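You operate a simulated robot arm through the tools that you are given. There is no shell and no other tool. Be economical: measure what you need, move in short steps, check, and stop when the job is done.

You are at the controls of a simulated robot arm. One attempt, no reset.

JOB
Fill the bundling frame with the brenmoth can, neck to the wall, and press the row tight.
Fine: shut and latch the swing side before pressing; lock the press board once the row is tight. Set down upright: what you pick out.

Only the result counts: the job must be done as asked and must still hold three seconds after the hand-in. Knocking over, shifting, dropping, spilling or breaking anything else fails it.

ROBOT AND FRAMES
A 7-joint arm with a two-finger parallel gripper on a trunk, on a base that drives. Base frame: it is fixed to the floor where the robot stands at the start and does not move with it; the origin is under the middle of the robot, x ahead of it, y to its left, z up. Lengths are in mm, angles in rad, forces in N, time in s.
With the tool pointing down near the work surface it reaches from about 400 to 760 mm from the robot's upright axis, wherever it stands. Its first joint turns from -2.496 to 2.496 rad. Places, roughly: board lock lever [1000, 600, 900]; bundling frame [800, 800, 800]; press board [800, 600, 800]; side latch [600, 700, 900]; swing side of the bundling frame [500, 1000, 900]. Payload 3 kg.
Tool frame: the origin (TCP) lies between the finger pads and is the grasp point; the fingertips stand 30 mm ahead of it; z points along the fingers, y is the line along which they close. Largest opening 110 mm; finger width 20, thickness 10; the body of the gripper, 48 by 112 mm, starts 55 mm behind the TCP.
Orientation is told as [roll, pitch, yaw] about the base's x, y, z axes, in that order, counted from this pose: with the fingers straight down and closing along the base's y, the tool's x points along the base's -x, its y along +y and its z along -z.

CONTROLS
- The arm moves only by the tool play_rows. Its argument "steps" is a list of rows, each a list of 7 numbers: the gripper command, from -1 (fully open) to 1 (shut), values between in proportion, then the shift along the tool's x, y, z in mm, then the turn, a rotation vector about the tool's x, y, z in rad. In form: [[fingers, dx, dy, dz, wx, wy, wz], ...]. A call has 1 to 10 rows; each row is the pose to reach, as a shift and turn from the pose commanded when the call began, along the tool's axes at that moment. Rows are played at 5 a second. More than 50 mm and 0.15 rad between two rows, or a gripper value outside its range, and nothing of the call is played. Where a pose cannot be reached the arm comes as near as it can. A force on the tool above 90 N (or 10 N above the force at the start of the call, whichever is more), or a blocked arm, ends the call early, and 0.2 s more pass. Each finger travels about 108 mm/s and halts on what it meets, pressing with about 30 N; the grip force reading is that of the motor and also rises with nothing between the fingers. The clock runs only during rows and for 0.2 s after the last one: add rows that repeat a pose to give the fingers time. The reply holds the time, the measured pose of the TCP, the force on the tool along the base axes, the opening and the grip force, in the units named above and with some noise, with the torque about the TCP (base axes, N m) and any sound that the robot's microphone picked up.
- Cameras (640 x 400 px; columns grow to the right, rows downward): "scene" is now at [135.6, 37.5, 1577.4]; the picture's right is [0.76, -0.65, -0.00], its down [-0.50, -0.59, -0.63] and it looks along [0.41, 0.48, -0.77] (base axes); focal length 278 px, centre (320, 200). "wrist" rides on the gripper at [72, 17, -103] in the tool frame; the picture's right is [-0.23, 0.97, 0.00], its down [-0.76, -0.18, -0.62] and it looks along [-0.61, -0.14, 0.78] (tool axes); focal length 222 px, centre (320, 200). There is no depth. A picture from a camera that has moved, and an enlarged one, comes with that camera's place and axes in the base frame and with its lens. The place of the scene camera against the robot may be out by one fixed shift of up to 25 mm in any direction.
- snapshot(camera): a new picture of that camera. The clock stands still meanwhile.
- slide_trunk(by): slides the trunk up (or, below 0, down) by that many mm; the arm and the scene camera ride with it, the base frame stays. It gives what a move gives, with no picture.
- roll_base(legs): drives the robot by 1 to 6 legs, each [ahead, left, turn to the left] in mm, mm and rad, along the robot's own axes; the way and the turn of a leg run together, so that a leg with both is an arc; at most 1500 mm and 3.142 rad a leg. The arm and the cameras ride along, it lands a little off, and it stops where it bumps. It gives what a move gives.
- pan_tilt(pan, tilt): turns the head with the scene camera to pan (to the left, within 1.501 rad either way) and tilt (down, from -0.506 to 1.204), counted from straight ahead of the robot. It gives what a move gives.
- close_up(camera, box): a new picture of the part [left, top, right, bottom] of that camera's present view, enlarged. The clock stands still meanwhile.
- close_job(): hands the job in; it is judged then, once.

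Go step by step. Nothing tells you exact positions but the pictures and the camera data: compare them with the known pose of the tool, close in by small moves and look again before you grip or let go. The budget is 120 turns and 82 pictures, counting those below and the enlarged ones. Unless the task says otherwise, let go and move clear before handing in.

The tools are called after "Request:" as a command line: name --pt "numbers of a row" for each row, then --argument value for the rest, lists and objects as JSON in quotes. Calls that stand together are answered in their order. play_rows: Moves the arm, as the interface text tells. Its arguments: {"type":"object","properties":{"steps":{"type":"array","items":{"type":"array","items":{"type":"number"}}}},"required":["steps"]} The other tools are called the same way: slide_trunk (by) slides the trunk up or down; roll_base (legs) drives the base; pan_tilt (pan, tilt) turns the head that bears the scene camera; snapshot (camera) takes a picture; close_up (camera, box) takes an enlarged picture of a part of a camera's view; close_job () hands the job in.

At the start:

```text
clock: 0.0
tcp_pos: [548.9, 319.2, 1165.0]
tool_rot: [0.001, 0.0, -0.001]
contact_force: [0.7, 0.5, -1.0]
torque: [-0.03, -0.05, -0.01]
gripper_width: 110.2
finger_force: 0.0
trunk travel left (down, up): [-700.0, 190.0]
robot x, y, heading: [-1.7, 4.7, -0.001]
head pan, tilt: [0.867, 0.883]
```

scene: 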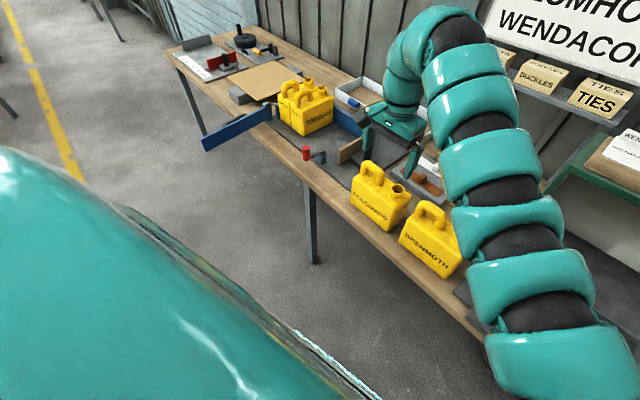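
wrist: 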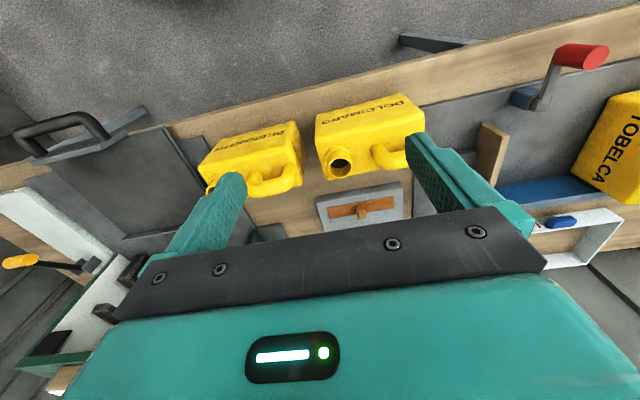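

I see a bench with a bundling frame that already holds some yellow cans, and two loose cans, one of them labelled BRENMOTH. I'll look closer before moving.

Request:
close_up --camera "scene" --box '[160, 20, 480, 220]'

Request:
close_up --camera "scene" --box '[280, 120, 480, 290]'

Request:
close_up --camera "wrist" --box '[160, 20, 640, 320]'

```text
2.00 times, centred on (320, 120) of scene
camera zoom: at [135.6, 37.5, 1577.4], right [0.76, -0.65, 0.0], down [-0.5, -0.59, -0.63], along [0.41, 0.48, -0.77], focal length 557 px, centre (320, 360)
```

zoom: 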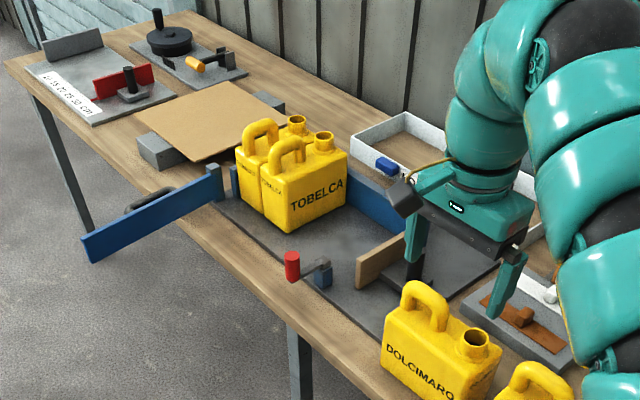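

```text
2.35 times, centred on (380, 205) of scene
camera zoom: at [135.6, 37.5, 1577.4], right [0.76, -0.65, 0.0], down [-0.5, -0.59, -0.63], along [0.41, 0.48, -0.77], focal length 655 px, centre (179, 188)
```

zoom: 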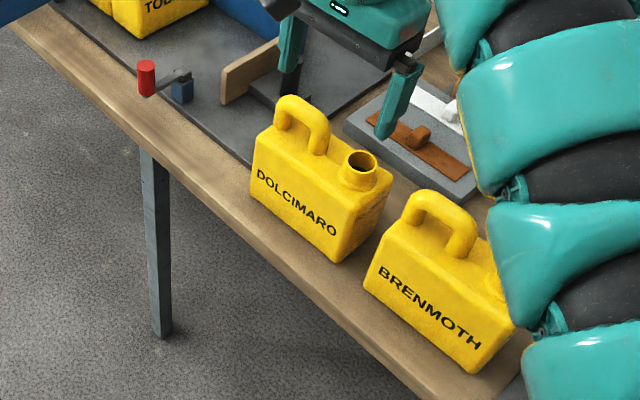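

```text
1.33 times, centred on (400, 170) of wrist
camera zoom: at [475.6, 335.5, 1268.0], right [0.23, 0.97, 0.0], down [0.76, -0.18, 0.62], along [0.61, -0.14, -0.78], focal length 296 px, centre (213, 240)
```

zoom: 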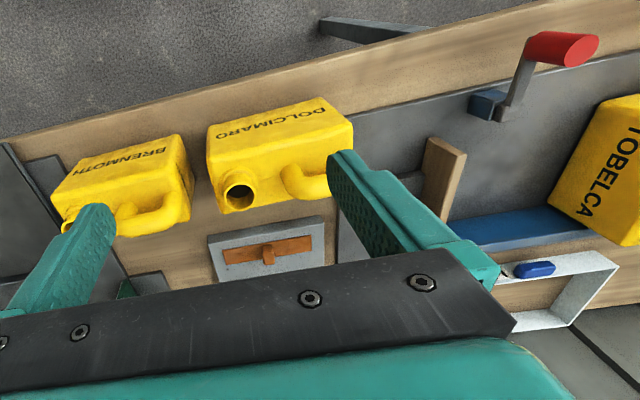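

The brenmoth can stands with its neck toward -y. I'll turn the tool by 90° above it and look with the wrist camera.

Request:
play_rows --pt "-1 -10 -7 0 0 0 0.15" --pt "-1 -20 -14 0 0 0 0.3" --pt "-1 -30 -21 0 0 0 0.45" --pt "-1 -40 -28 0 0 0 0.6" --pt "-1 -50 -35 0 0 0 0.75" --pt "-1 -60 -40 0 0 0 0.9" --pt "-1 -70 -40 0 0 0 1.05" --pt "-1 -80 -40 0 0 0 1.2" --pt "-1 -90 -40 0 0 0 1.35" --pt "-1 -100 -40 0 0 0 1.5"

Request:
snapshot --camera "wrist"

Request:
snapshot --camera "scene"

```text
clock: 2.2
tcp_pos: [637.3, 244.4, 1141.2]
tool_rot: [-0.001, 0.002, -1.453]
contact_force: [0.4, -0.7, -0.5]
torque: [0.04, 0.01, 0.01]
gripper_width: 109.9
finger_force: 0.1
out of reach, approached as far as the arm can: row 8, 9, 10
trunk travel left (down, up): [-700.0, 190.0]
robot x, y, heading: [0.0, -2.2, 0.002]
head pan, tilt: [0.867, 0.883]
```

```text
76 pictures are left
camera wrist: at [647.6, 317.7, 1243.9], right [0.99, -0.11, 0.0], down [-0.08, -0.78, 0.62], along [-0.07, -0.62, -0.78], focal length 222 px, centre (320, 200)
```

wrist: 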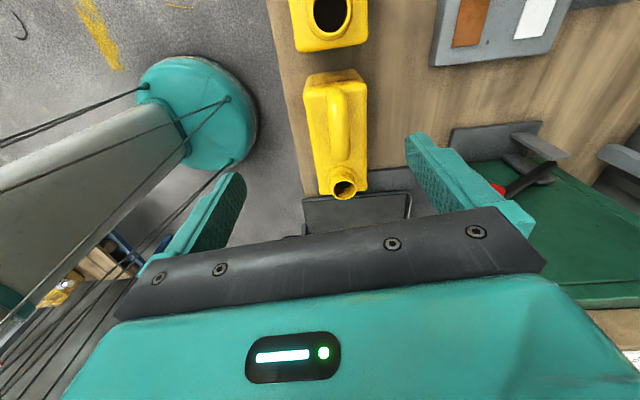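

```text
75 pictures are left
camera scene: at [138.0, 34.3, 1577.2], right [0.76, -0.65, 0.0], down [-0.5, -0.59, -0.64], along [0.41, 0.49, -0.77], focal length 278 px, centre (320, 200)
```

scene: 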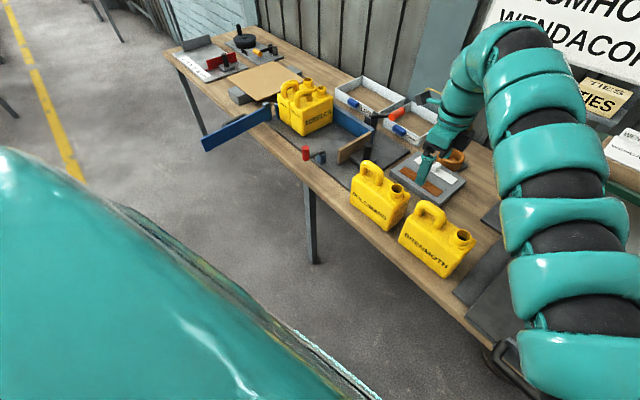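

The brenmoth handle is near (664, 207, ~970), running along y. I'll descend part way, square up the yaw and check again.

Request:
play_rows --pt "-1 -10 6 20 0 0 0.03" --pt "-1 -20 12 40 0 0 0.06" --pt "-1 -30 18 60 0 0 0.09" --pt "-1 -40 22.5 80 0 0 0.118" --pt "-1 -40 22.5 80 0 0 0.118"

Request:
snapshot --camera "wrist"

```text
clock: 3.4
tcp_pos: [662.6, 207.9, 1062.4]
tool_rot: [0.0, -0.001, -1.619]
contact_force: [-0.9, 0.2, -0.5]
torque: [0.0, -0.03, 0.07]
gripper_width: 110.1
finger_force: 0.1
trunk travel left (down, up): [-700.0, 190.0]
robot x, y, heading: [-0.8, -2.3, 0.002]
head pan, tilt: [0.867, 0.883]
```

```text
74 pictures are left
camera wrist: at [684.2, 279.4, 1164.1], right [0.96, -0.27, 0.0], down [-0.21, -0.75, 0.62], along [-0.17, -0.6, -0.78], focal length 222 px, centre (320, 200)
```

wrist: 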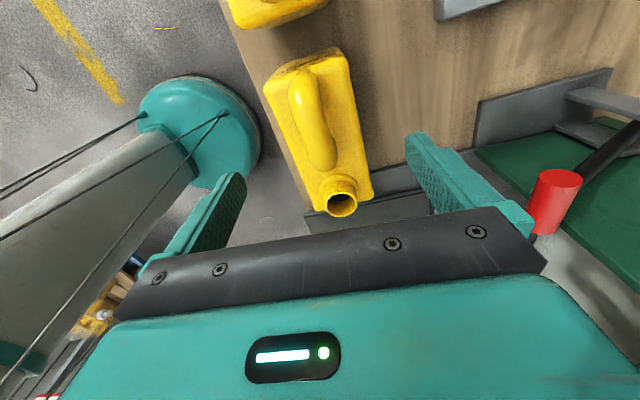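

Tracking is good. I'll go down to straddle the handle bar and check before closing.

Request:
play_rows --pt "-1 -3 -2 25 0 0 -0.024" --pt "-1 -6 -4 50 0 0 -0.048" --pt "-1 -8 -5 75 0 0 -0.048" --pt "-1 -8 -5 87 0 0 -0.048" --pt "-1 -8 -5 87 0 0 -0.048"

Request:
snapshot --camera "wrist"

Request:
close_up --camera "scene" --box '[340, 120, 540, 320]'

```text
clock: 4.6
tcp_pos: [657.8, 200.8, 974.5]
tool_rot: [0.0, 0.002, -1.569]
contact_force: [0.3, -0.9, 0.2]
torque: [-0.01, -0.03, -0.03]
gripper_width: 109.8
finger_force: 0.0
trunk travel left (down, up): [-700.0, 190.0]
robot x, y, heading: [-2.4, 0.7, -0.001]
head pan, tilt: [0.867, 0.883]
```

```text
73 pictures are left
camera wrist: at [674.2, 272.6, 1078.1], right [0.97, -0.23, 0.0], down [-0.18, -0.76, 0.62], along [-0.14, -0.61, -0.78], focal length 222 px, centre (320, 200)
```

wrist: 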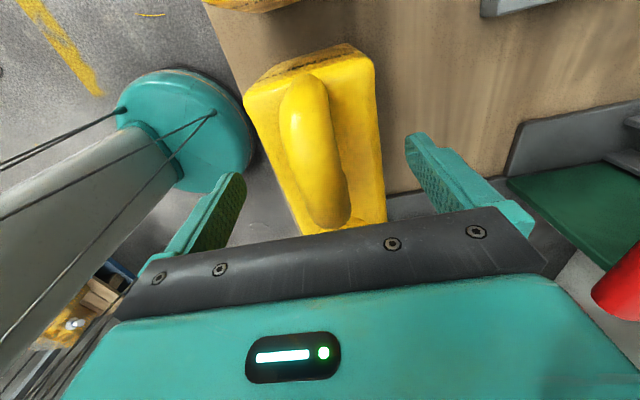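

```text
2.00 times, centred on (440, 220) of scene
camera zoom: at [135.6, 37.4, 1577.4], right [0.76, -0.65, 0.0], down [-0.5, -0.59, -0.63], along [0.41, 0.48, -0.77], focal length 557 px, centre (80, 160)
```

zoom: 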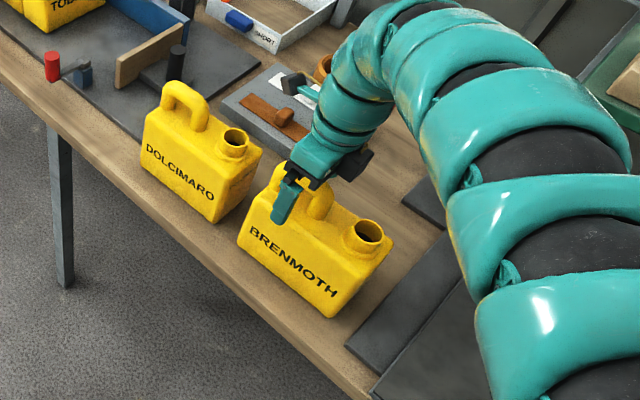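

The fingers straddle the handle bar with no contact. I'll close on it.

Request:
play_rows --pt "0 0 0 0 0 0 0" --pt "0.6 0 0 0 0 0 0" --pt "1 0 0 0 0 0 0" --pt "1 0 0 0 0 0 0" --pt "1 0 0 0 0 0 0" --pt "1 0 0 0 0 0 0"

Request:
snapshot --camera "wrist"

Request:
close_up --camera "scene" --box '[390, 170, 490, 270]'

```text
clock: 6.0
tcp_pos: [656.5, 200.5, 975.3]
tool_rot: [0.0, 0.001, -1.572]
contact_force: [0.9, -0.6, -0.9]
torque: [0.01, -0.01, 0.0]
gripper_width: 25.2
finger_force: 29.8
trunk travel left (down, up): [-700.0, 190.0]
robot x, y, heading: [3.0, 0.5, 0.001]
head pan, tilt: [0.867, 0.883]
```

```text
71 pictures are left
camera wrist: at [674.3, 272.5, 1078.3], right [0.97, -0.23, 0.0], down [-0.18, -0.76, 0.62], along [-0.14, -0.61, -0.78], focal length 222 px, centre (320, 200)
```

wrist: 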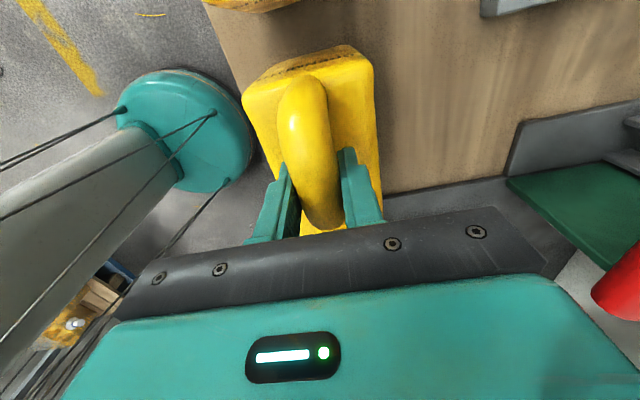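

```text
4.00 times, centred on (440, 220) of scene
camera zoom: at [135.6, 37.4, 1577.4], right [0.76, -0.65, 0.0], down [-0.5, -0.59, -0.63], along [0.41, 0.48, -0.77], focal length 1114 px, centre (-160, 120)
```

zoom: 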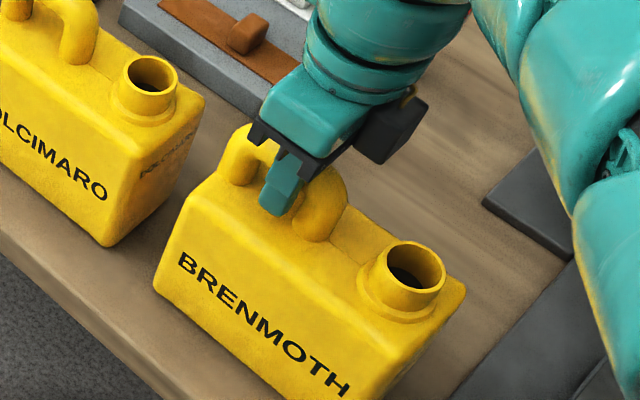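

I have the handle at a width of 25 mm. I'll lift straight up in steps and check.

Request:
play_rows --pt "1 0 0 -5 0 0 0" --pt "1 0 0 -15 0 0 0" --pt "1 0 0 -30 0 0 0" --pt "1 0 0 -50 0 0 0" --pt "1 0 0 -70 0 0 0" --pt "1 0 0 -70 0 0 0"

Request:
snapshot --camera "scene"

```text
clock: 7.4
tcp_pos: [657.0, 200.0, 1044.2]
tool_rot: [0.0, 0.001, -1.571]
contact_force: [-0.4, -0.4, -0.6]
torque: [0.0, 0.0, 0.03]
gripper_width: 25.0
finger_force: 30.7
trunk travel left (down, up): [-700.0, 190.0]
robot x, y, heading: [2.2, 1.1, -0.002]
head pan, tilt: [0.867, 0.883]
```

```text
69 pictures are left
camera scene: at [135.8, 37.6, 1577.3], right [0.76, -0.65, 0.0], down [-0.5, -0.59, -0.63], along [0.41, 0.48, -0.77], focal length 278 px, centre (320, 200)
```

scene: 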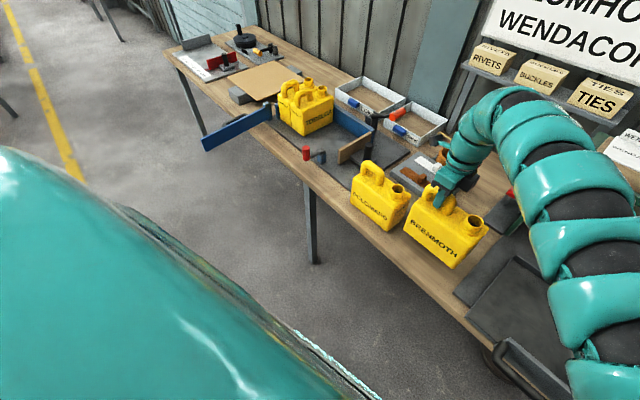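

The can is held level. I'll raise the trunk to clear everything, then drive left with the can.

Request:
slide_trunk --by 185

```text
clock: 9.4
tcp_pos: [657.4, 200.4, 1230.1]
tool_rot: [0.0, 0.0, -1.57]
contact_force: [-0.5, -0.6, -1.2]
torque: [0.04, 0.0, 0.0]
gripper_width: 25.1
finger_force: 29.9
trunk travel left (down, up): [-885.0, 5.0]
robot x, y, heading: [1.0, -0.7, -0.002]
head pan, tilt: [0.867, 0.883]
```

Request:
roll_base --legs '[[0, 550, 0]]'

Request:
pan_tilt --pan 0.3 --tilt 0.75

Request:
snapshot --camera "scene"

Request:
snapshot --camera "wrist"

```text
clock: 12.6
tcp_pos: [657.0, 754.1, 1229.0]
tool_rot: [0.001, 0.0, -1.571]
contact_force: [1.3, 0.3, -2.2]
torque: [0.07, 0.01, -0.01]
gripper_width: 25.1
finger_force: 30.0
trunk travel left (down, up): [-885.0, 5.0]
robot x, y, heading: [-2.4, 556.2, -0.001]
head pan, tilt: [0.867, 0.883]
```

```text
clock: 13.6
tcp_pos: [657.2, 754.1, 1229.4]
tool_rot: [0.001, 0.0, -1.573]
contact_force: [0.3, 0.0, -2.0]
torque: [0.09, 0.01, 0.03]
gripper_width: 24.8
finger_force: 30.0
trunk travel left (down, up): [-885.0, 5.0]
robot x, y, heading: [1.3, 554.7, -0.004]
head pan, tilt: [0.3, 0.75]
```

```text
68 pictures are left
camera scene: at [165.7, 557.5, 1772.9], right [0.3, -0.96, 0.0], down [-0.65, -0.2, -0.73], along [0.7, 0.22, -0.68], focal length 278 px, centre (320, 200)
```

scene: 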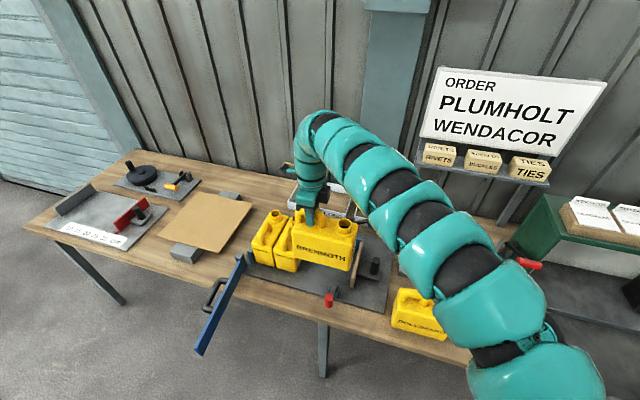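

```text
67 pictures are left
camera wrist: at [675.1, 825.9, 1332.4], right [0.97, -0.23, 0.0], down [-0.18, -0.76, 0.62], along [-0.14, -0.61, -0.78], focal length 222 px, centre (320, 200)
```

wrist: 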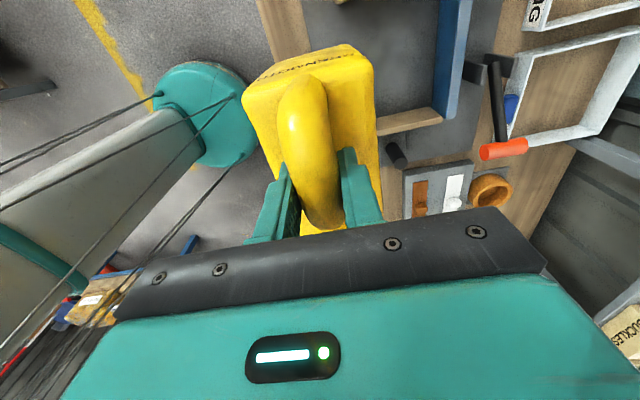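

Request:
close_up --camera "scene" --box '[190, 180, 400, 312]'

Request:
close_up --camera "wrist" --box '[360, 0, 640, 220]'

```text
3.03 times, centred on (295, 246) of scene
camera zoom: at [165.7, 557.5, 1772.9], right [0.3, -0.96, 0.0], down [-0.65, -0.2, -0.73], along [0.7, 0.22, -0.68], focal length 844 px, centre (396, 61)
```

zoom: 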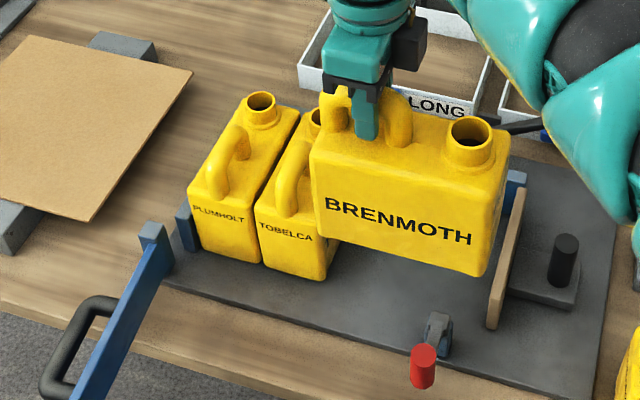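

```text
1.82 times, centred on (500, 110) of wrist
camera zoom: at [675.1, 825.9, 1332.4], right [0.97, -0.23, 0.0], down [-0.18, -0.76, 0.62], along [-0.14, -0.61, -0.78], focal length 404 px, centre (-7, 364)
```

zoom: 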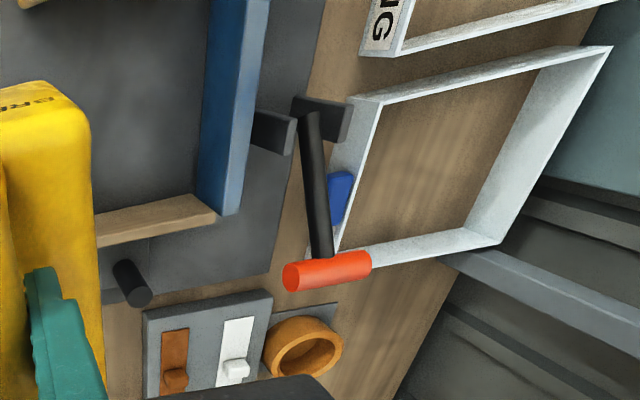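

The frame already holds PLUMHOLT and TOBELCA, necks to the +x wall; TOBELCA's free face is at y≈865, and the press board stands at y≈630. I'll drive closer, then turn the can so that its neck faces +x.

Request:
roll_base --legs '[[0, 100, 0], [130, 0, 0]]'

Request:
play_rows --pt "1 0 0 0 0 0 -0.15" --pt "1 0 0 0 0 0 -0.3" --pt "1 0 0 0 0 0 -0.45" --pt "1 0 0 0 0 0 -0.6" --pt "1 0 0 0 0 0 -0.75" --pt "1 0 0 0 0 0 -0.9" --pt "1 0 0 0 0 0 -1.05" --pt "1 0 0 0 0 0 -1.2" --pt "1 0 0 0 0 0 -1.35" --pt "1 0 0 0 0 0 -1.5"

Request:
snapshot --camera "wrist"

Request:
snapshot --camera "scene"

```text
clock: 15.6
tcp_pos: [788.8, 853.9, 1229.3]
tool_rot: [-0.002, 0.002, -1.568]
contact_force: [0.5, -0.6, -1.5]
torque: [0.02, 0.03, 0.01]
gripper_width: 25.0
finger_force: 29.5
trunk travel left (down, up): [-885.0, 5.0]
robot x, y, heading: [129.3, 648.7, -0.002]
head pan, tilt: [0.3, 0.75]
```

```text
clock: 17.8
tcp_pos: [788.7, 853.6, 1229.6]
tool_rot: [0.0, -0.001, -0.065]
contact_force: [-0.3, -0.5, -1.8]
torque: [-0.02, 0.04, -0.03]
gripper_width: 24.8
finger_force: 29.8
trunk travel left (down, up): [-885.0, 5.0]
robot x, y, heading: [130.1, 658.1, -0.002]
head pan, tilt: [0.3, 0.75]
```

```text
64 pictures are left
camera wrist: at [717.9, 875.6, 1332.5], right [0.29, 0.96, 0.0], down [0.75, -0.23, 0.62], along [0.6, -0.18, -0.78], focal length 222 px, centre (320, 200)
```

wrist: 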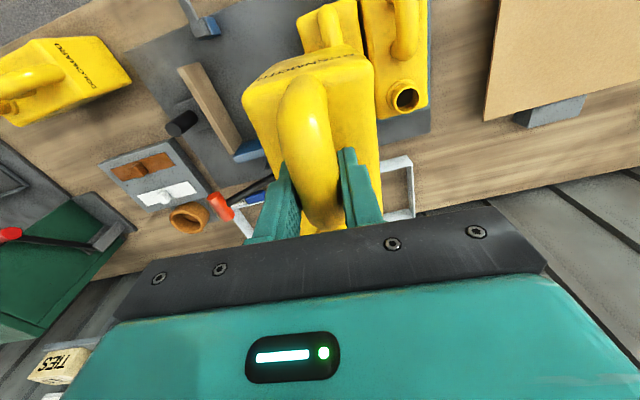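

```text
63 pictures are left
camera scene: at [297.0, 656.9, 1772.9], right [0.3, -0.96, 0.0], down [-0.65, -0.2, -0.73], along [0.7, 0.22, -0.68], focal length 278 px, centre (320, 200)
```

scene: 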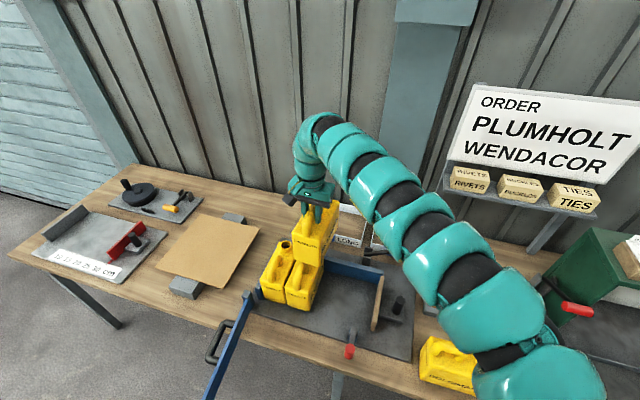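

Request:
play_rows --pt "1 4 -32 0 0 0 -0.03" --pt "1 9 -64 0 0 0 -0.065" --pt "1 14 -96 0 0 0 -0.065" --pt "1 14 -96 0 0 0 -0.065"

Request:
snapshot --camera "wrist"

Request:
close_up --camera "scene" --box '[190, 170, 430, 370]'

```text
clock: 18.8
tcp_pos: [770.1, 770.1, 1228.7]
tool_rot: [0.0, 0.0, -0.004]
contact_force: [0.2, 0.3, -1.9]
torque: [-0.01, 0.07, 0.02]
gripper_width: 25.2
finger_force: 30.5
out of reach, approached as far as the arm can: row 3, 4
trunk travel left (down, up): [-885.0, 5.0]
robot x, y, heading: [131.3, 653.2, 0.002]
head pan, tilt: [0.3, 0.75]
```

```text
62 pictures are left
camera wrist: at [699.3, 786.2, 1332.2], right [0.23, 0.97, 0.0], down [0.76, -0.18, 0.62], along [0.61, -0.14, -0.78], focal length 222 px, centre (320, 200)
```

wrist: 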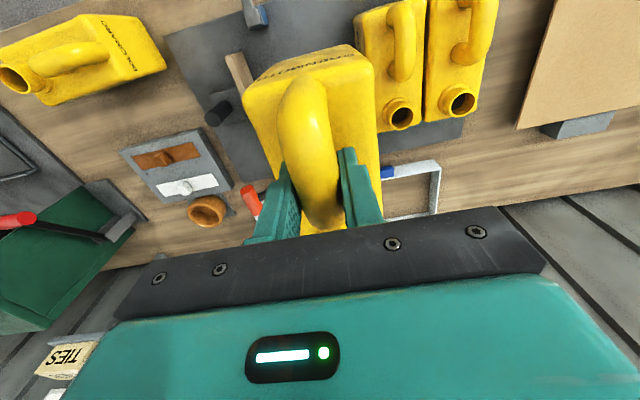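

```text
2.00 times, centred on (310, 270) of scene
camera zoom: at [297.3, 657.4, 1772.9], right [0.3, -0.96, 0.0], down [-0.65, -0.2, -0.73], along [0.7, 0.22, -0.68], focal length 557 px, centre (340, 60)
```

zoom: 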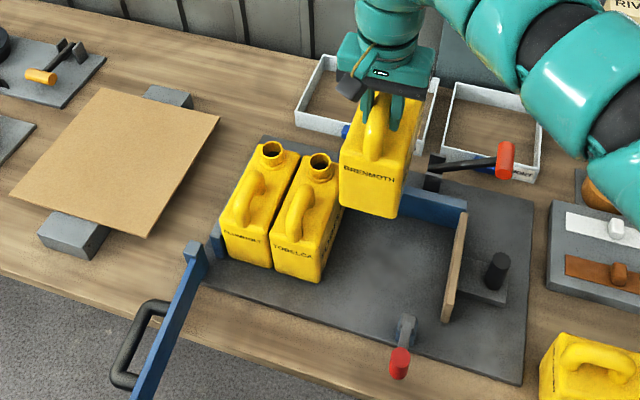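

The can mouths in the frame are at about (842, 887/975, 963), with a pitch of 88 mm. So my can should end near TCP (752, ~792, ~985). I'll line up laterally first, then come partly down and check.

Request:
play_rows --pt "1 9 10 0 0 0 -0.004" --pt "1 18 19 0 0 0 -0.004" --pt "1 18 19 35 0 0 -0.004" --pt "1 18 19 70 0 0 -0.004" --pt "1 18 19 105 0 0 -0.004" --pt "1 18 19 130 0 0 -0.004" --pt "1 18 19 130 0 0 -0.004"

Request:
snapshot --camera "wrist"

Request:
close_up --camera "scene" --box '[240, 190, 400, 300]'

```text
clock: 20.4
tcp_pos: [753.9, 788.2, 1099.6]
tool_rot: [0.002, -0.001, 0.002]
contact_force: [0.0, 0.7, -1.9]
torque: [-0.01, 0.05, 0.0]
gripper_width: 25.0
finger_force: 29.6
out of reach, approached as far as the arm can: row 3
trunk travel left (down, up): [-885.0, 5.0]
robot x, y, heading: [128.9, 650.4, -0.001]
head pan, tilt: [0.3, 0.75]
```

```text
60 pictures are left
camera wrist: at [681.2, 804.8, 1203.0], right [0.23, 0.97, 0.0], down [0.76, -0.18, 0.62], along [0.61, -0.14, -0.78], focal length 222 px, centre (320, 200)
```

wrist: 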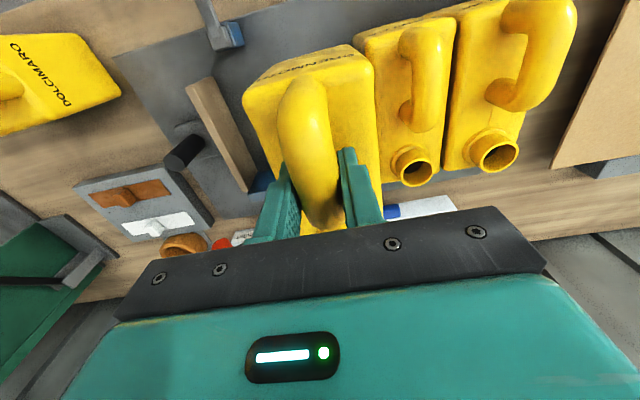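

```text
3.64 times, centred on (320, 245) of scene
camera zoom: at [296.9, 656.1, 1773.0], right [0.3, -0.96, 0.0], down [-0.65, -0.2, -0.73], along [0.7, 0.22, -0.68], focal length 1012 px, centre (320, 36)
```

zoom: 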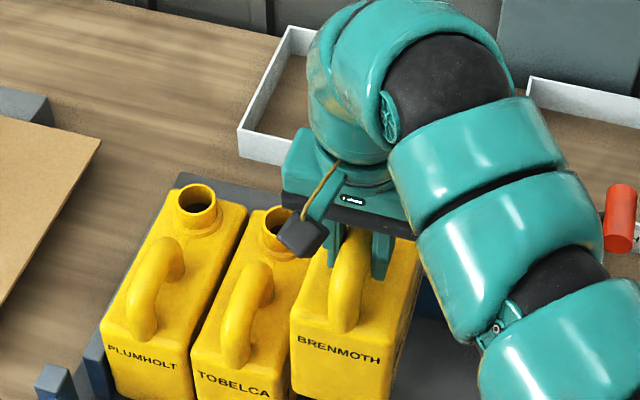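

Alignment looks good, with about a 10 mm gap to TOBELCA. I'll lower toward the frame floor and watch the force.

Request:
play_rows --pt "1 2 3 25 0 0 0" --pt "1 2 3 50 0 0 0" --pt "1 2 3 75 0 0 0" --pt "1 2 3 95 0 0 0" --pt "1 2 3 100 0 0 0" --pt "1 2 3 104 0 0 0" --pt "1 2 3 104 0 0 0"

Request:
close_up --camera "scene" --box '[240, 190, 400, 310]'

```text
clock: 22.0
tcp_pos: [749.8, 792.1, 996.7]
tool_rot: [0.0, 0.0, 0.0]
contact_force: [-0.5, 0.8, -1.4]
torque: [0.01, 0.06, 0.0]
gripper_width: 25.1
finger_force: 30.0
trunk travel left (down, up): [-885.0, 5.0]
robot x, y, heading: [132.4, 651.2, -0.001]
head pan, tilt: [0.3, 0.75]
```

```text
3.33 times, centred on (320, 250) of scene
camera zoom: at [297.0, 656.8, 1773.0], right [0.3, -0.96, 0.0], down [-0.65, -0.2, -0.73], along [0.7, 0.22, -0.68], focal length 928 px, centre (320, 33)
```

zoom: 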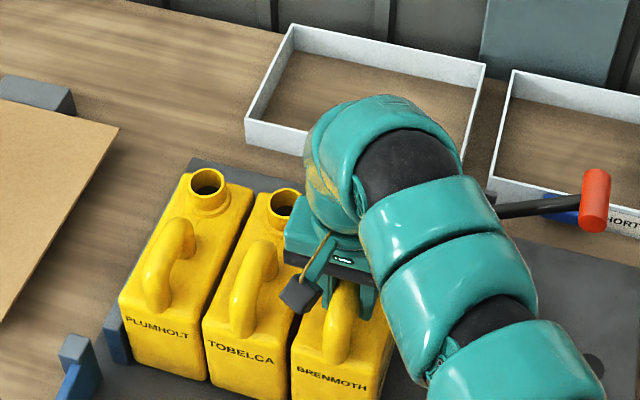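

Request:
play_rows --pt "1 0 0 3 0 0 0" --pt "1 0 0 6 0 0 0" --pt "1 0 0 8 0 0 0" --pt "1 0 0 8 0 0 0"

```text
clock: 23.0
tcp_pos: [750.5, 794.2, 988.7]
tool_rot: [0.002, -0.004, 0.001]
contact_force: [0.5, 1.4, 12.5]
torque: [-0.12, -0.18, -0.03]
gripper_width: 24.9
finger_force: 30.4
trunk travel left (down, up): [-885.0, 5.0]
robot x, y, heading: [131.7, 648.9, 0.002]
head pan, tilt: [0.3, 0.75]
```

Contact is at z≈989, close to the expected floor height. I'll check before letting go.

Request:
close_up --camera "scene" --box '[220, 200, 400, 330]'

Request:
snapshot --camera "wrist"

```text
3.08 times, centred on (310, 265) of scene
camera zoom: at [295.7, 656.9, 1773.3], right [0.3, -0.96, 0.0], down [-0.65, -0.2, -0.73], along [0.7, 0.22, -0.68], focal length 857 px, centre (351, 0)
```

zoom: 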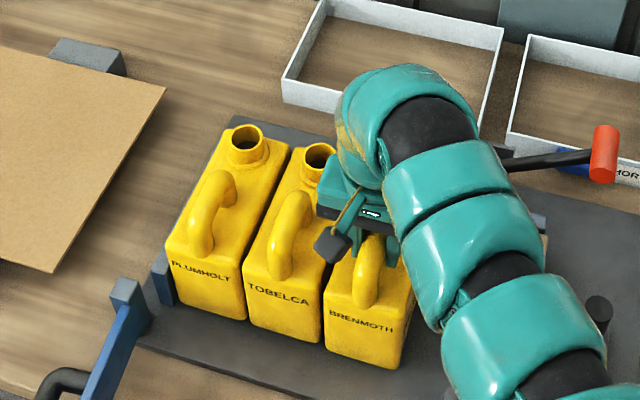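

```text
56 pictures are left
camera wrist: at [678.3, 809.4, 1091.8], right [0.23, 0.97, 0.0], down [0.76, -0.18, 0.62], along [0.61, -0.14, -0.78], focal length 222 px, centre (320, 200)
```

wrist: 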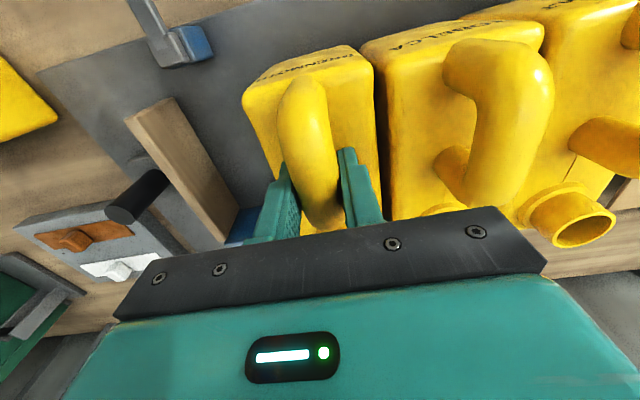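

My can stands about 5 mm forward of the others. I'll lift slightly, nudge it +x, set it down and let go.

Request:
play_rows --pt "1 0 0 -3 0 0 0" --pt "1 -3 1 -3 0 0 0" --pt "1 -6 2 -3 0 0 0" --pt "1 -6 2 0 0 0 0" --pt "1 -6 2 1 0 0 0" --pt "0.75 -6 2 0 0 0 0" --pt "0.5 -6 2 0 0 0 0" --pt "0.4 -6 2 0 0 0 0" --pt "0.4 -6 2 0 0 0 0"

```text
clock: 25.0
tcp_pos: [757.0, 794.5, 988.3]
tool_rot: [-0.002, -0.001, 0.001]
contact_force: [-0.3, 0.8, -0.3]
torque: [-0.01, 0.0, 0.01]
gripper_width: 33.0
finger_force: 0.1
trunk travel left (down, up): [-885.0, 5.0]
robot x, y, heading: [131.9, 649.1, 0.001]
head pan, tilt: [0.3, 0.75]
```

Request:
play_rows --pt "0.4 0 0 -15 0 0 0" --pt "0.4 0 0 -40 0 0 0" --pt "0.4 0 0 -80 0 0 0" --pt "0.4 0 0 -120 0 0 0" --pt "0.4 30 -40 -130 0 0 0" --pt "0.4 60 -80 -130 0 0 0" --pt "0.4 90 -120 -130 0 0 0" --pt "0.4 120 -160 -130 0 0 0" --pt "0.4 120 -160 -130 0 0 0"

Request:
snapshot --camera "scene"

Request:
snapshot --camera "wrist"

```text
refused: row 5 steps farther than a row can; nothing moved
```

```text
55 pictures are left
camera scene: at [296.8, 656.7, 1773.0], right [0.3, -0.96, 0.0], down [-0.65, -0.2, -0.73], along [0.7, 0.22, -0.68], focal length 278 px, centre (320, 200)
```

scene: 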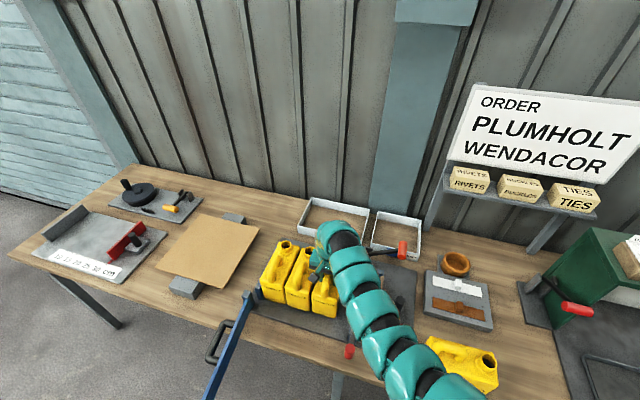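

```text
54 pictures are left
camera wrist: at [684.5, 810.4, 1090.8], right [0.23, 0.97, 0.0], down [0.76, -0.18, 0.62], along [0.61, -0.14, -0.78], focal length 222 px, centre (320, 200)
```

wrist: 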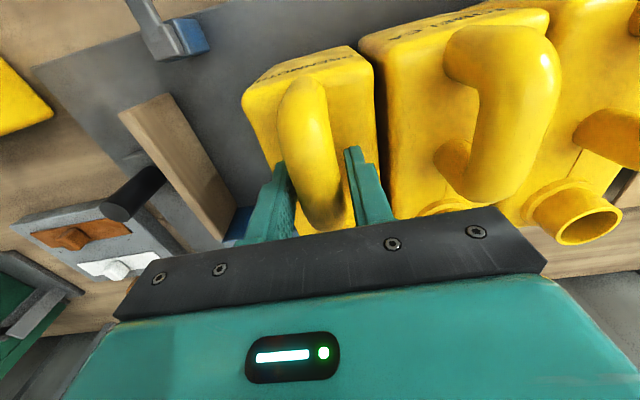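

The can is free in the open fingers. I'll rise and back off in smaller steps.

Request:
play_rows --pt "0.4 0 0 -15 0 0 0" --pt "0.4 0 0 -40 0 0 0" --pt "0.4 0 0 -80 0 0 0" --pt "0.4 0 0 -120 0 0 0" --pt "0.4 25 -30 -130 0 0 0" --pt "0.4 50 -65 -130 0 0 0" --pt "0.4 75 -100 -130 0 0 0" --pt "0.4 100 -140 -130 0 0 0" --pt "0.4 120 -160 -130 0 0 0"

Request:
snapshot --camera "wrist"

Request:
close_up --camera "scene" --box '[200, 190, 440, 390]'

```text
clock: 27.0
tcp_pos: [686.6, 704.7, 1077.5]
tool_rot: [0.001, -0.011, -0.001]
contact_force: [0.6, -0.3, 0.0]
torque: [-0.03, 0.0, -0.03]
gripper_width: 32.7
finger_force: 0.1
out of reach, approached as far as the arm can: row 5, 6, 7, 8, 9
trunk travel left (down, up): [-885.0, 5.0]
robot x, y, heading: [129.1, 654.6, -0.0]
head pan, tilt: [0.3, 0.75]
```

```text
53 pictures are left
camera wrist: at [614.4, 720.9, 1178.9], right [0.23, 0.97, 0.0], down [0.75, -0.18, 0.63], along [0.62, -0.14, -0.77], focal length 222 px, centre (320, 200)
```

wrist: 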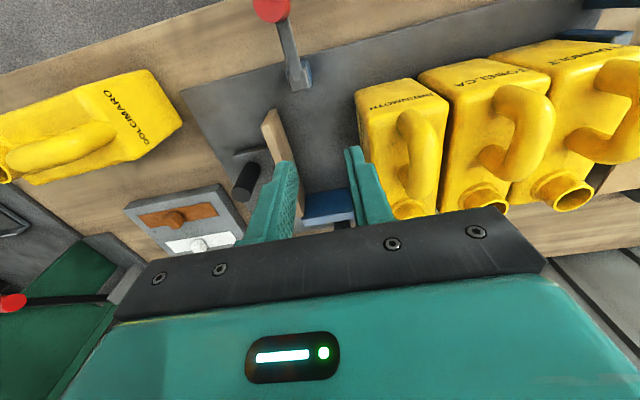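

```text
2.00 times, centred on (320, 290) of scene
camera zoom: at [295.3, 656.8, 1773.1], right [0.3, -0.96, 0.0], down [-0.65, -0.2, -0.73], along [0.7, 0.22, -0.68], focal length 557 px, centre (320, 20)
```

zoom: 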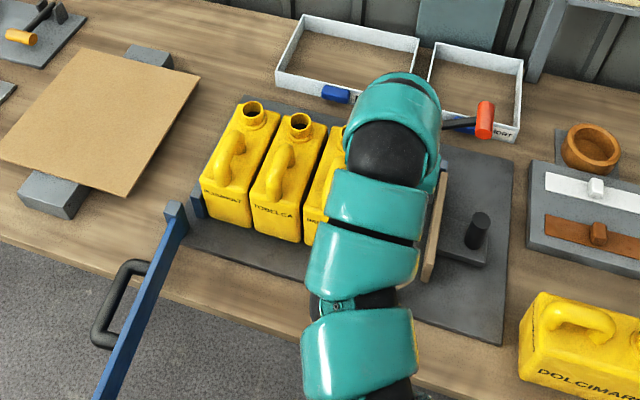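

The can stands in the row. Next is the swing side: hinge near (680, 1075), free end near (335, 1062), to be pushed round onto the front of the frame. I'll back off, lower the trunk and move the hand round behind it.

Request:
roll_base --legs '[[-190, 0, 0]]'

Request:
slide_trunk --by -130

Request:
pan_tilt --pan 0.45 --tilt 0.85

Request:
snapshot --camera "scene"

```text
clock: 28.6
tcp_pos: [497.7, 703.6, 1077.8]
tool_rot: [-0.002, -0.014, -0.001]
contact_force: [0.0, -0.5, -0.3]
torque: [-0.01, -0.05, -0.01]
gripper_width: 32.8
finger_force: 0.1
trunk travel left (down, up): [-885.0, 5.0]
robot x, y, heading: [-60.0, 650.1, 0.004]
head pan, tilt: [0.3, 0.75]
```

```text
clock: 30.2
tcp_pos: [499.0, 704.2, 947.3]
tool_rot: [-0.001, -0.01, 0.0]
contact_force: [-0.2, 0.0, 0.1]
torque: [0.05, 0.0, -0.02]
gripper_width: 33.1
finger_force: 0.0
trunk travel left (down, up): [-755.0, 135.0]
robot x, y, heading: [-57.3, 652.1, 0.001]
head pan, tilt: [0.3, 0.75]
```

```text
clock: 30.9
tcp_pos: [499.0, 703.5, 947.6]
tool_rot: [-0.001, -0.011, 0.0]
contact_force: [0.3, 0.4, -0.3]
torque: [-0.01, -0.02, -0.01]
gripper_width: 32.9
finger_force: 0.1
trunk travel left (down, up): [-755.0, 135.0]
robot x, y, heading: [-59.7, 649.6, 0.0]
head pan, tilt: [0.45, 0.85]
```

```text
51 pictures are left
camera scene: at [98.5, 666.1, 1635.0], right [0.43, -0.9, 0.0], down [-0.68, -0.33, -0.66], along [0.59, 0.29, -0.75], focal length 278 px, centre (320, 200)
```

scene: 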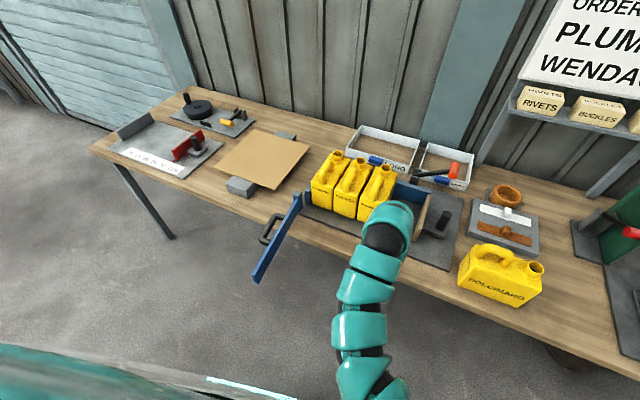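

Request:
play_rows --pt "1 0 20 -40 0 0 0" --pt "1 5 55 -75 0 0 0" --pt "1 15 100 -80 0 0 0" --pt "1 25 146 -80 0 0 0" --pt "1 35 192 -80 0 0 0" --pt "1 45 238 -80 0 0 0" --pt "1 55 284 -80 0 0 0" --pt "1 65 330 -80 0 0 0" --pt "1 75 376 -80 0 0 0" --pt "1 85 420 -80 0 0 0"

Request:
snapshot --camera "wrist"

Request:
snapshot --camera "scene"

```text
clock: 33.1
tcp_pos: [416.0, 1069.2, 1027.9]
tool_rot: [0.0, -0.01, -0.001]
contact_force: [1.3, 0.9, -0.2]
torque: [-0.01, -0.02, -0.03]
gripper_width: 0.0
finger_force: 30.3
out of reach, approached as far as the arm can: row 1, 2, 3, 4, 5, 9, 10
trunk travel left (down, up): [-755.0, 135.0]
robot x, y, heading: [-57.7, 652.1, 0.0]
head pan, tilt: [0.45, 0.85]
```

```text
50 pictures are left
camera wrist: at [342.5, 1085.7, 1129.3], right [0.23, 0.97, 0.0], down [0.76, -0.18, 0.63], along [0.61, -0.14, -0.78], focal length 222 px, centre (320, 200)
```

wrist: 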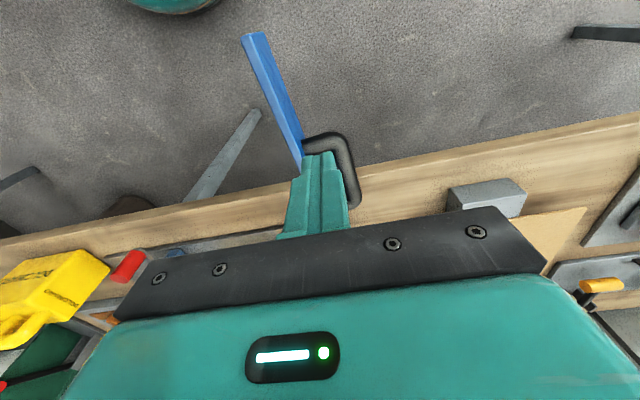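

```text
49 pictures are left
camera scene: at [99.9, 666.2, 1634.8], right [0.43, -0.9, 0.0], down [-0.68, -0.33, -0.66], along [0.59, 0.29, -0.75], focal length 278 px, centre (320, 200)
```

scene: 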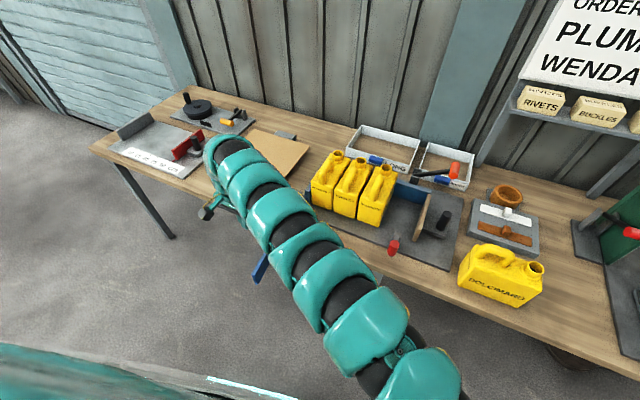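

The swing side lies along y≈1026, its free end near x=340 and its top at z≈880, with a D-handle on the +y face (x 462–560). I'll lower the closed fingers behind it near the free end.

Request:
play_rows --pt "1 12 8 10 0 0 0" --pt "1 24 14 40 0 0 0" --pt "1 24 14 75 0 0 0" --pt "1 24 14 110 0 0 0" --pt "1 24 14 140 0 0 0" --pt "1 24 14 148 0 0 0" --pt "1 24 14 148 0 0 0"

Request:
snapshot --camera "wrist"

Request:
close_up --camera "scene" --box '[150, 120, 390, 300]'

```text
clock: 34.7
tcp_pos: [382.5, 1065.4, 898.9]
tool_rot: [-0.001, -0.011, -0.002]
contact_force: [-0.2, 0.3, -0.1]
torque: [-0.06, 0.03, 0.03]
gripper_width: 0.0
finger_force: 30.2
out of reach, approached as far as the arm can: row 3, 4, 5, 6, 7
trunk travel left (down, up): [-755.0, 135.0]
robot x, y, heading: [-54.1, 652.8, -0.002]
head pan, tilt: [0.45, 0.85]
```

```text
48 pictures are left
camera wrist: at [308.5, 1081.6, 1000.9], right [0.23, 0.97, 0.0], down [0.75, -0.18, 0.63], along [0.62, -0.14, -0.78], focal length 222 px, centre (320, 200)
```

wrist: 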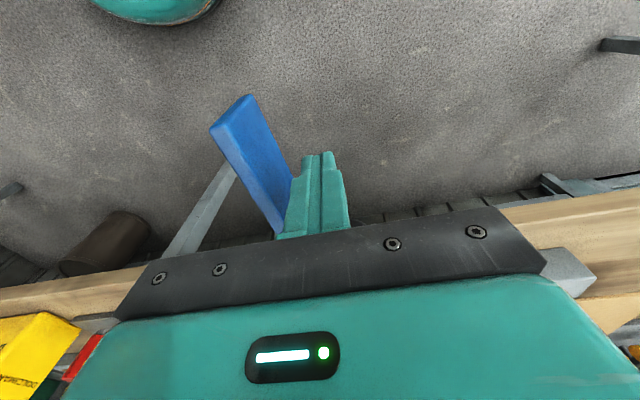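

```text
2.22 times, centred on (270, 210) of scene
camera zoom: at [98.5, 666.3, 1634.9], right [0.43, -0.9, 0.0], down [-0.68, -0.33, -0.66], along [0.59, 0.29, -0.75], focal length 619 px, centre (431, 178)
```

zoom: 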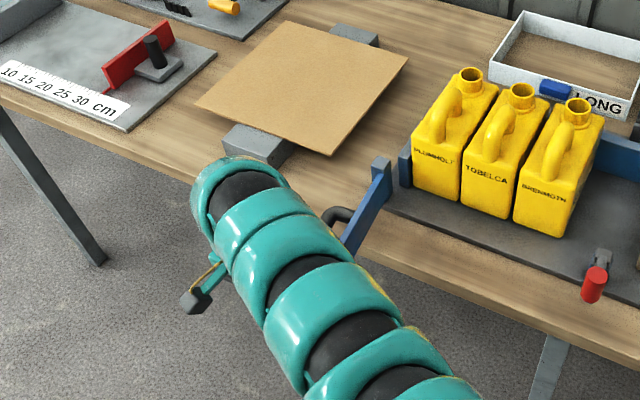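

The fingers are just behind the outer face, but only slightly below its top edge. I'll lower the trunk 35 mm and start pushing it along the arc.

Request:
slide_trunk --by -35

Request:
play_rows --pt "1 -5 -31 0 0 0 0" --pt "1 -10 -60 0 0 0 0" --pt "1 -17 -87 0 0 0 0" --pt "1 -27 -114 0 0 0 0" --pt "1 -40 -139 0 0 0 0" --pt "1 -40 -139 0 0 0 0"

Request:
snapshot --camera "wrist"

Request:
snapshot --camera "scene"

```text
clock: 35.5
tcp_pos: [381.0, 1065.1, 865.3]
tool_rot: [0.0, -0.012, -0.002]
contact_force: [-0.2, -0.9, 0.2]
torque: [-0.02, -0.02, -0.03]
gripper_width: 0.0
finger_force: 30.0
trunk travel left (down, up): [-720.0, 170.0]
robot x, y, heading: [-56.7, 650.8, 0.001]
head pan, tilt: [0.45, 0.85]
```

```text
clock: 36.9
tcp_pos: [421.4, 927.1, 864.6]
tool_rot: [-0.001, -0.012, -0.002]
contact_force: [-0.3, 1.0, 0.0]
torque: [-0.02, -0.01, 0.0]
gripper_width: 0.1
finger_force: 29.5
trunk travel left (down, up): [-720.0, 170.0]
robot x, y, heading: [-56.2, 653.7, 0.001]
head pan, tilt: [0.45, 0.85]
```

```text
46 pictures are left
camera wrist: at [348.2, 943.0, 966.7], right [0.23, 0.97, 0.0], down [0.75, -0.18, 0.63], along [0.62, -0.14, -0.78], focal length 222 px, centre (320, 200)
```

wrist: 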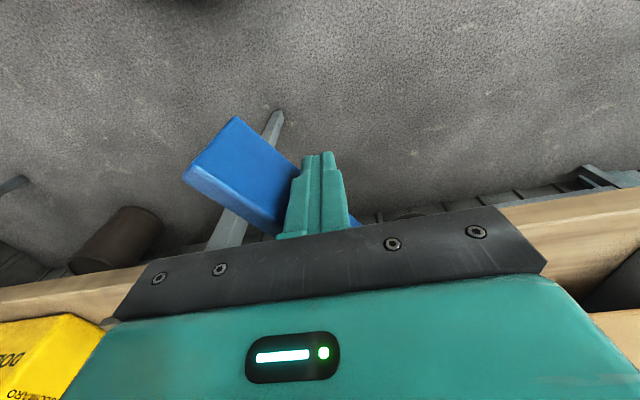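

```text
45 pictures are left
camera scene: at [98.3, 666.5, 1600.0], right [0.43, -0.9, 0.0], down [-0.68, -0.33, -0.66], along [0.59, 0.29, -0.75], focal length 278 px, centre (320, 200)
```

scene: 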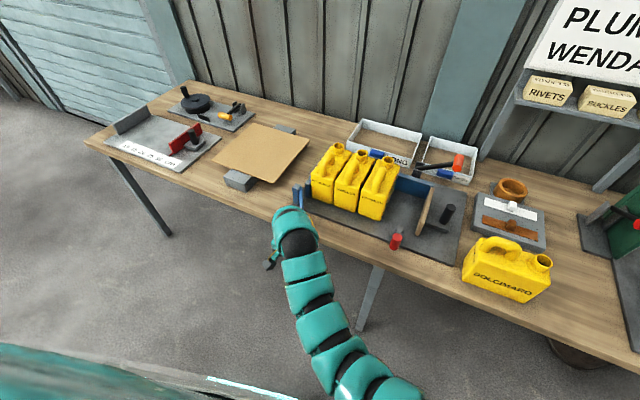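

The side follows the push. I'll continue along the arc.

Request:
play_rows --pt "1 -17 -26 0 0 0 0" --pt "1 -34 -48 0 0 0 0" --pt "1 -54 -69 0 0 0 0" --pt "1 -76 -87 0 0 0 0" --pt "1 -100 -104 0 0 0 0" --pt "1 -125 -118 0 0 0 0" --pt "1 -151 -129 0 0 0 0" --pt "1 -178 -138 0 0 0 0" --pt "1 -178 -138 0 0 0 0"

Request:
snapshot --camera "wrist"

Request:
close_up --camera "scene" --box '[250, 120, 490, 280]'

```text
clock: 38.9
tcp_pos: [596.9, 788.0, 866.5]
tool_rot: [-0.001, -0.011, -0.002]
contact_force: [-0.1, -0.2, -0.6]
torque: [0.01, -0.04, 0.02]
gripper_width: 0.1
finger_force: 29.9
trunk travel left (down, up): [-720.0, 170.0]
robot x, y, heading: [-58.2, 655.3, 0.004]
head pan, tilt: [0.45, 0.85]
```

```text
44 pictures are left
camera wrist: at [525.3, 804.4, 968.7], right [0.23, 0.97, 0.0], down [0.75, -0.18, 0.63], along [0.62, -0.14, -0.78], focal length 222 px, centre (320, 200)
```

wrist: 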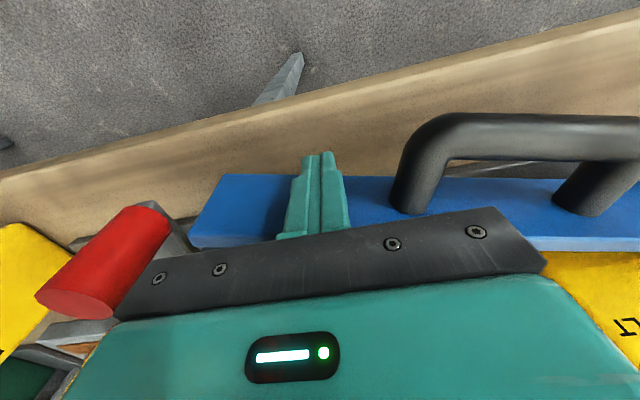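

```text
2.50 times, centred on (370, 200) of scene
camera zoom: at [98.0, 666.4, 1600.0], right [0.43, -0.9, 0.0], down [-0.68, -0.33, -0.66], along [0.59, 0.29, -0.75], focal length 696 px, centre (195, 200)
```

zoom: 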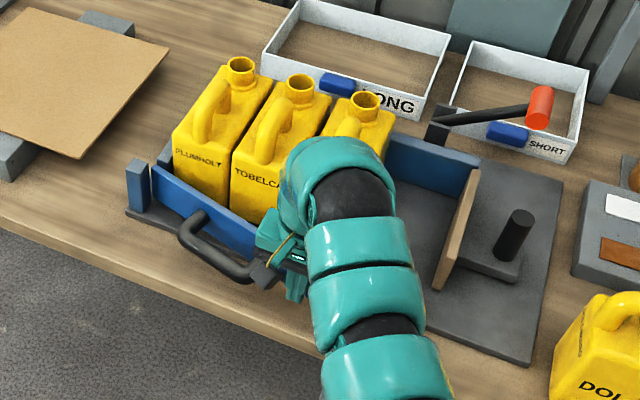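

Almost closed. I'll push gently the rest of the way toward +x.

Request:
play_rows --pt "1 -12 -2 0 0 0 0" --pt "1 -22 -3 0 0 0 0" --pt "1 -30 -4 0 0 0 0" --pt "1 -36 -4 0 0 0 0" --pt "1 -36 -4 0 0 0 0"

Request:
snapshot --camera "wrist"

```text
clock: 40.1
tcp_pos: [635.6, 783.8, 867.7]
tool_rot: [0.0, -0.013, -0.002]
contact_force: [0.1, -0.4, -0.3]
torque: [-0.03, 0.05, 0.02]
gripper_width: 0.0
finger_force: 29.9
trunk travel left (down, up): [-720.0, 170.0]
robot x, y, heading: [-58.0, 652.4, -0.004]
head pan, tilt: [0.45, 0.85]
```

```text
42 pictures are left
camera wrist: at [562.2, 800.3, 969.3], right [0.23, 0.97, 0.0], down [0.75, -0.18, 0.63], along [0.62, -0.14, -0.77], focal length 222 px, centre (320, 200)
```

wrist: 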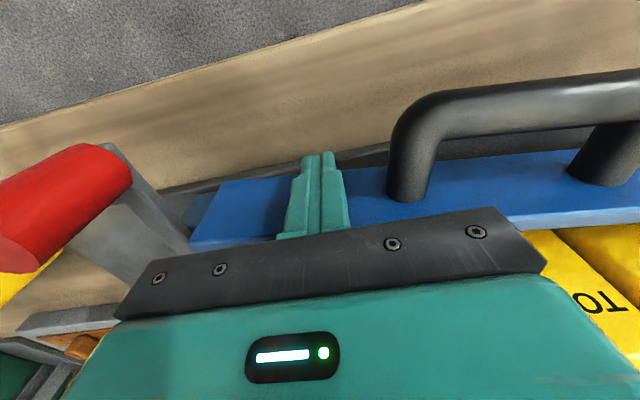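

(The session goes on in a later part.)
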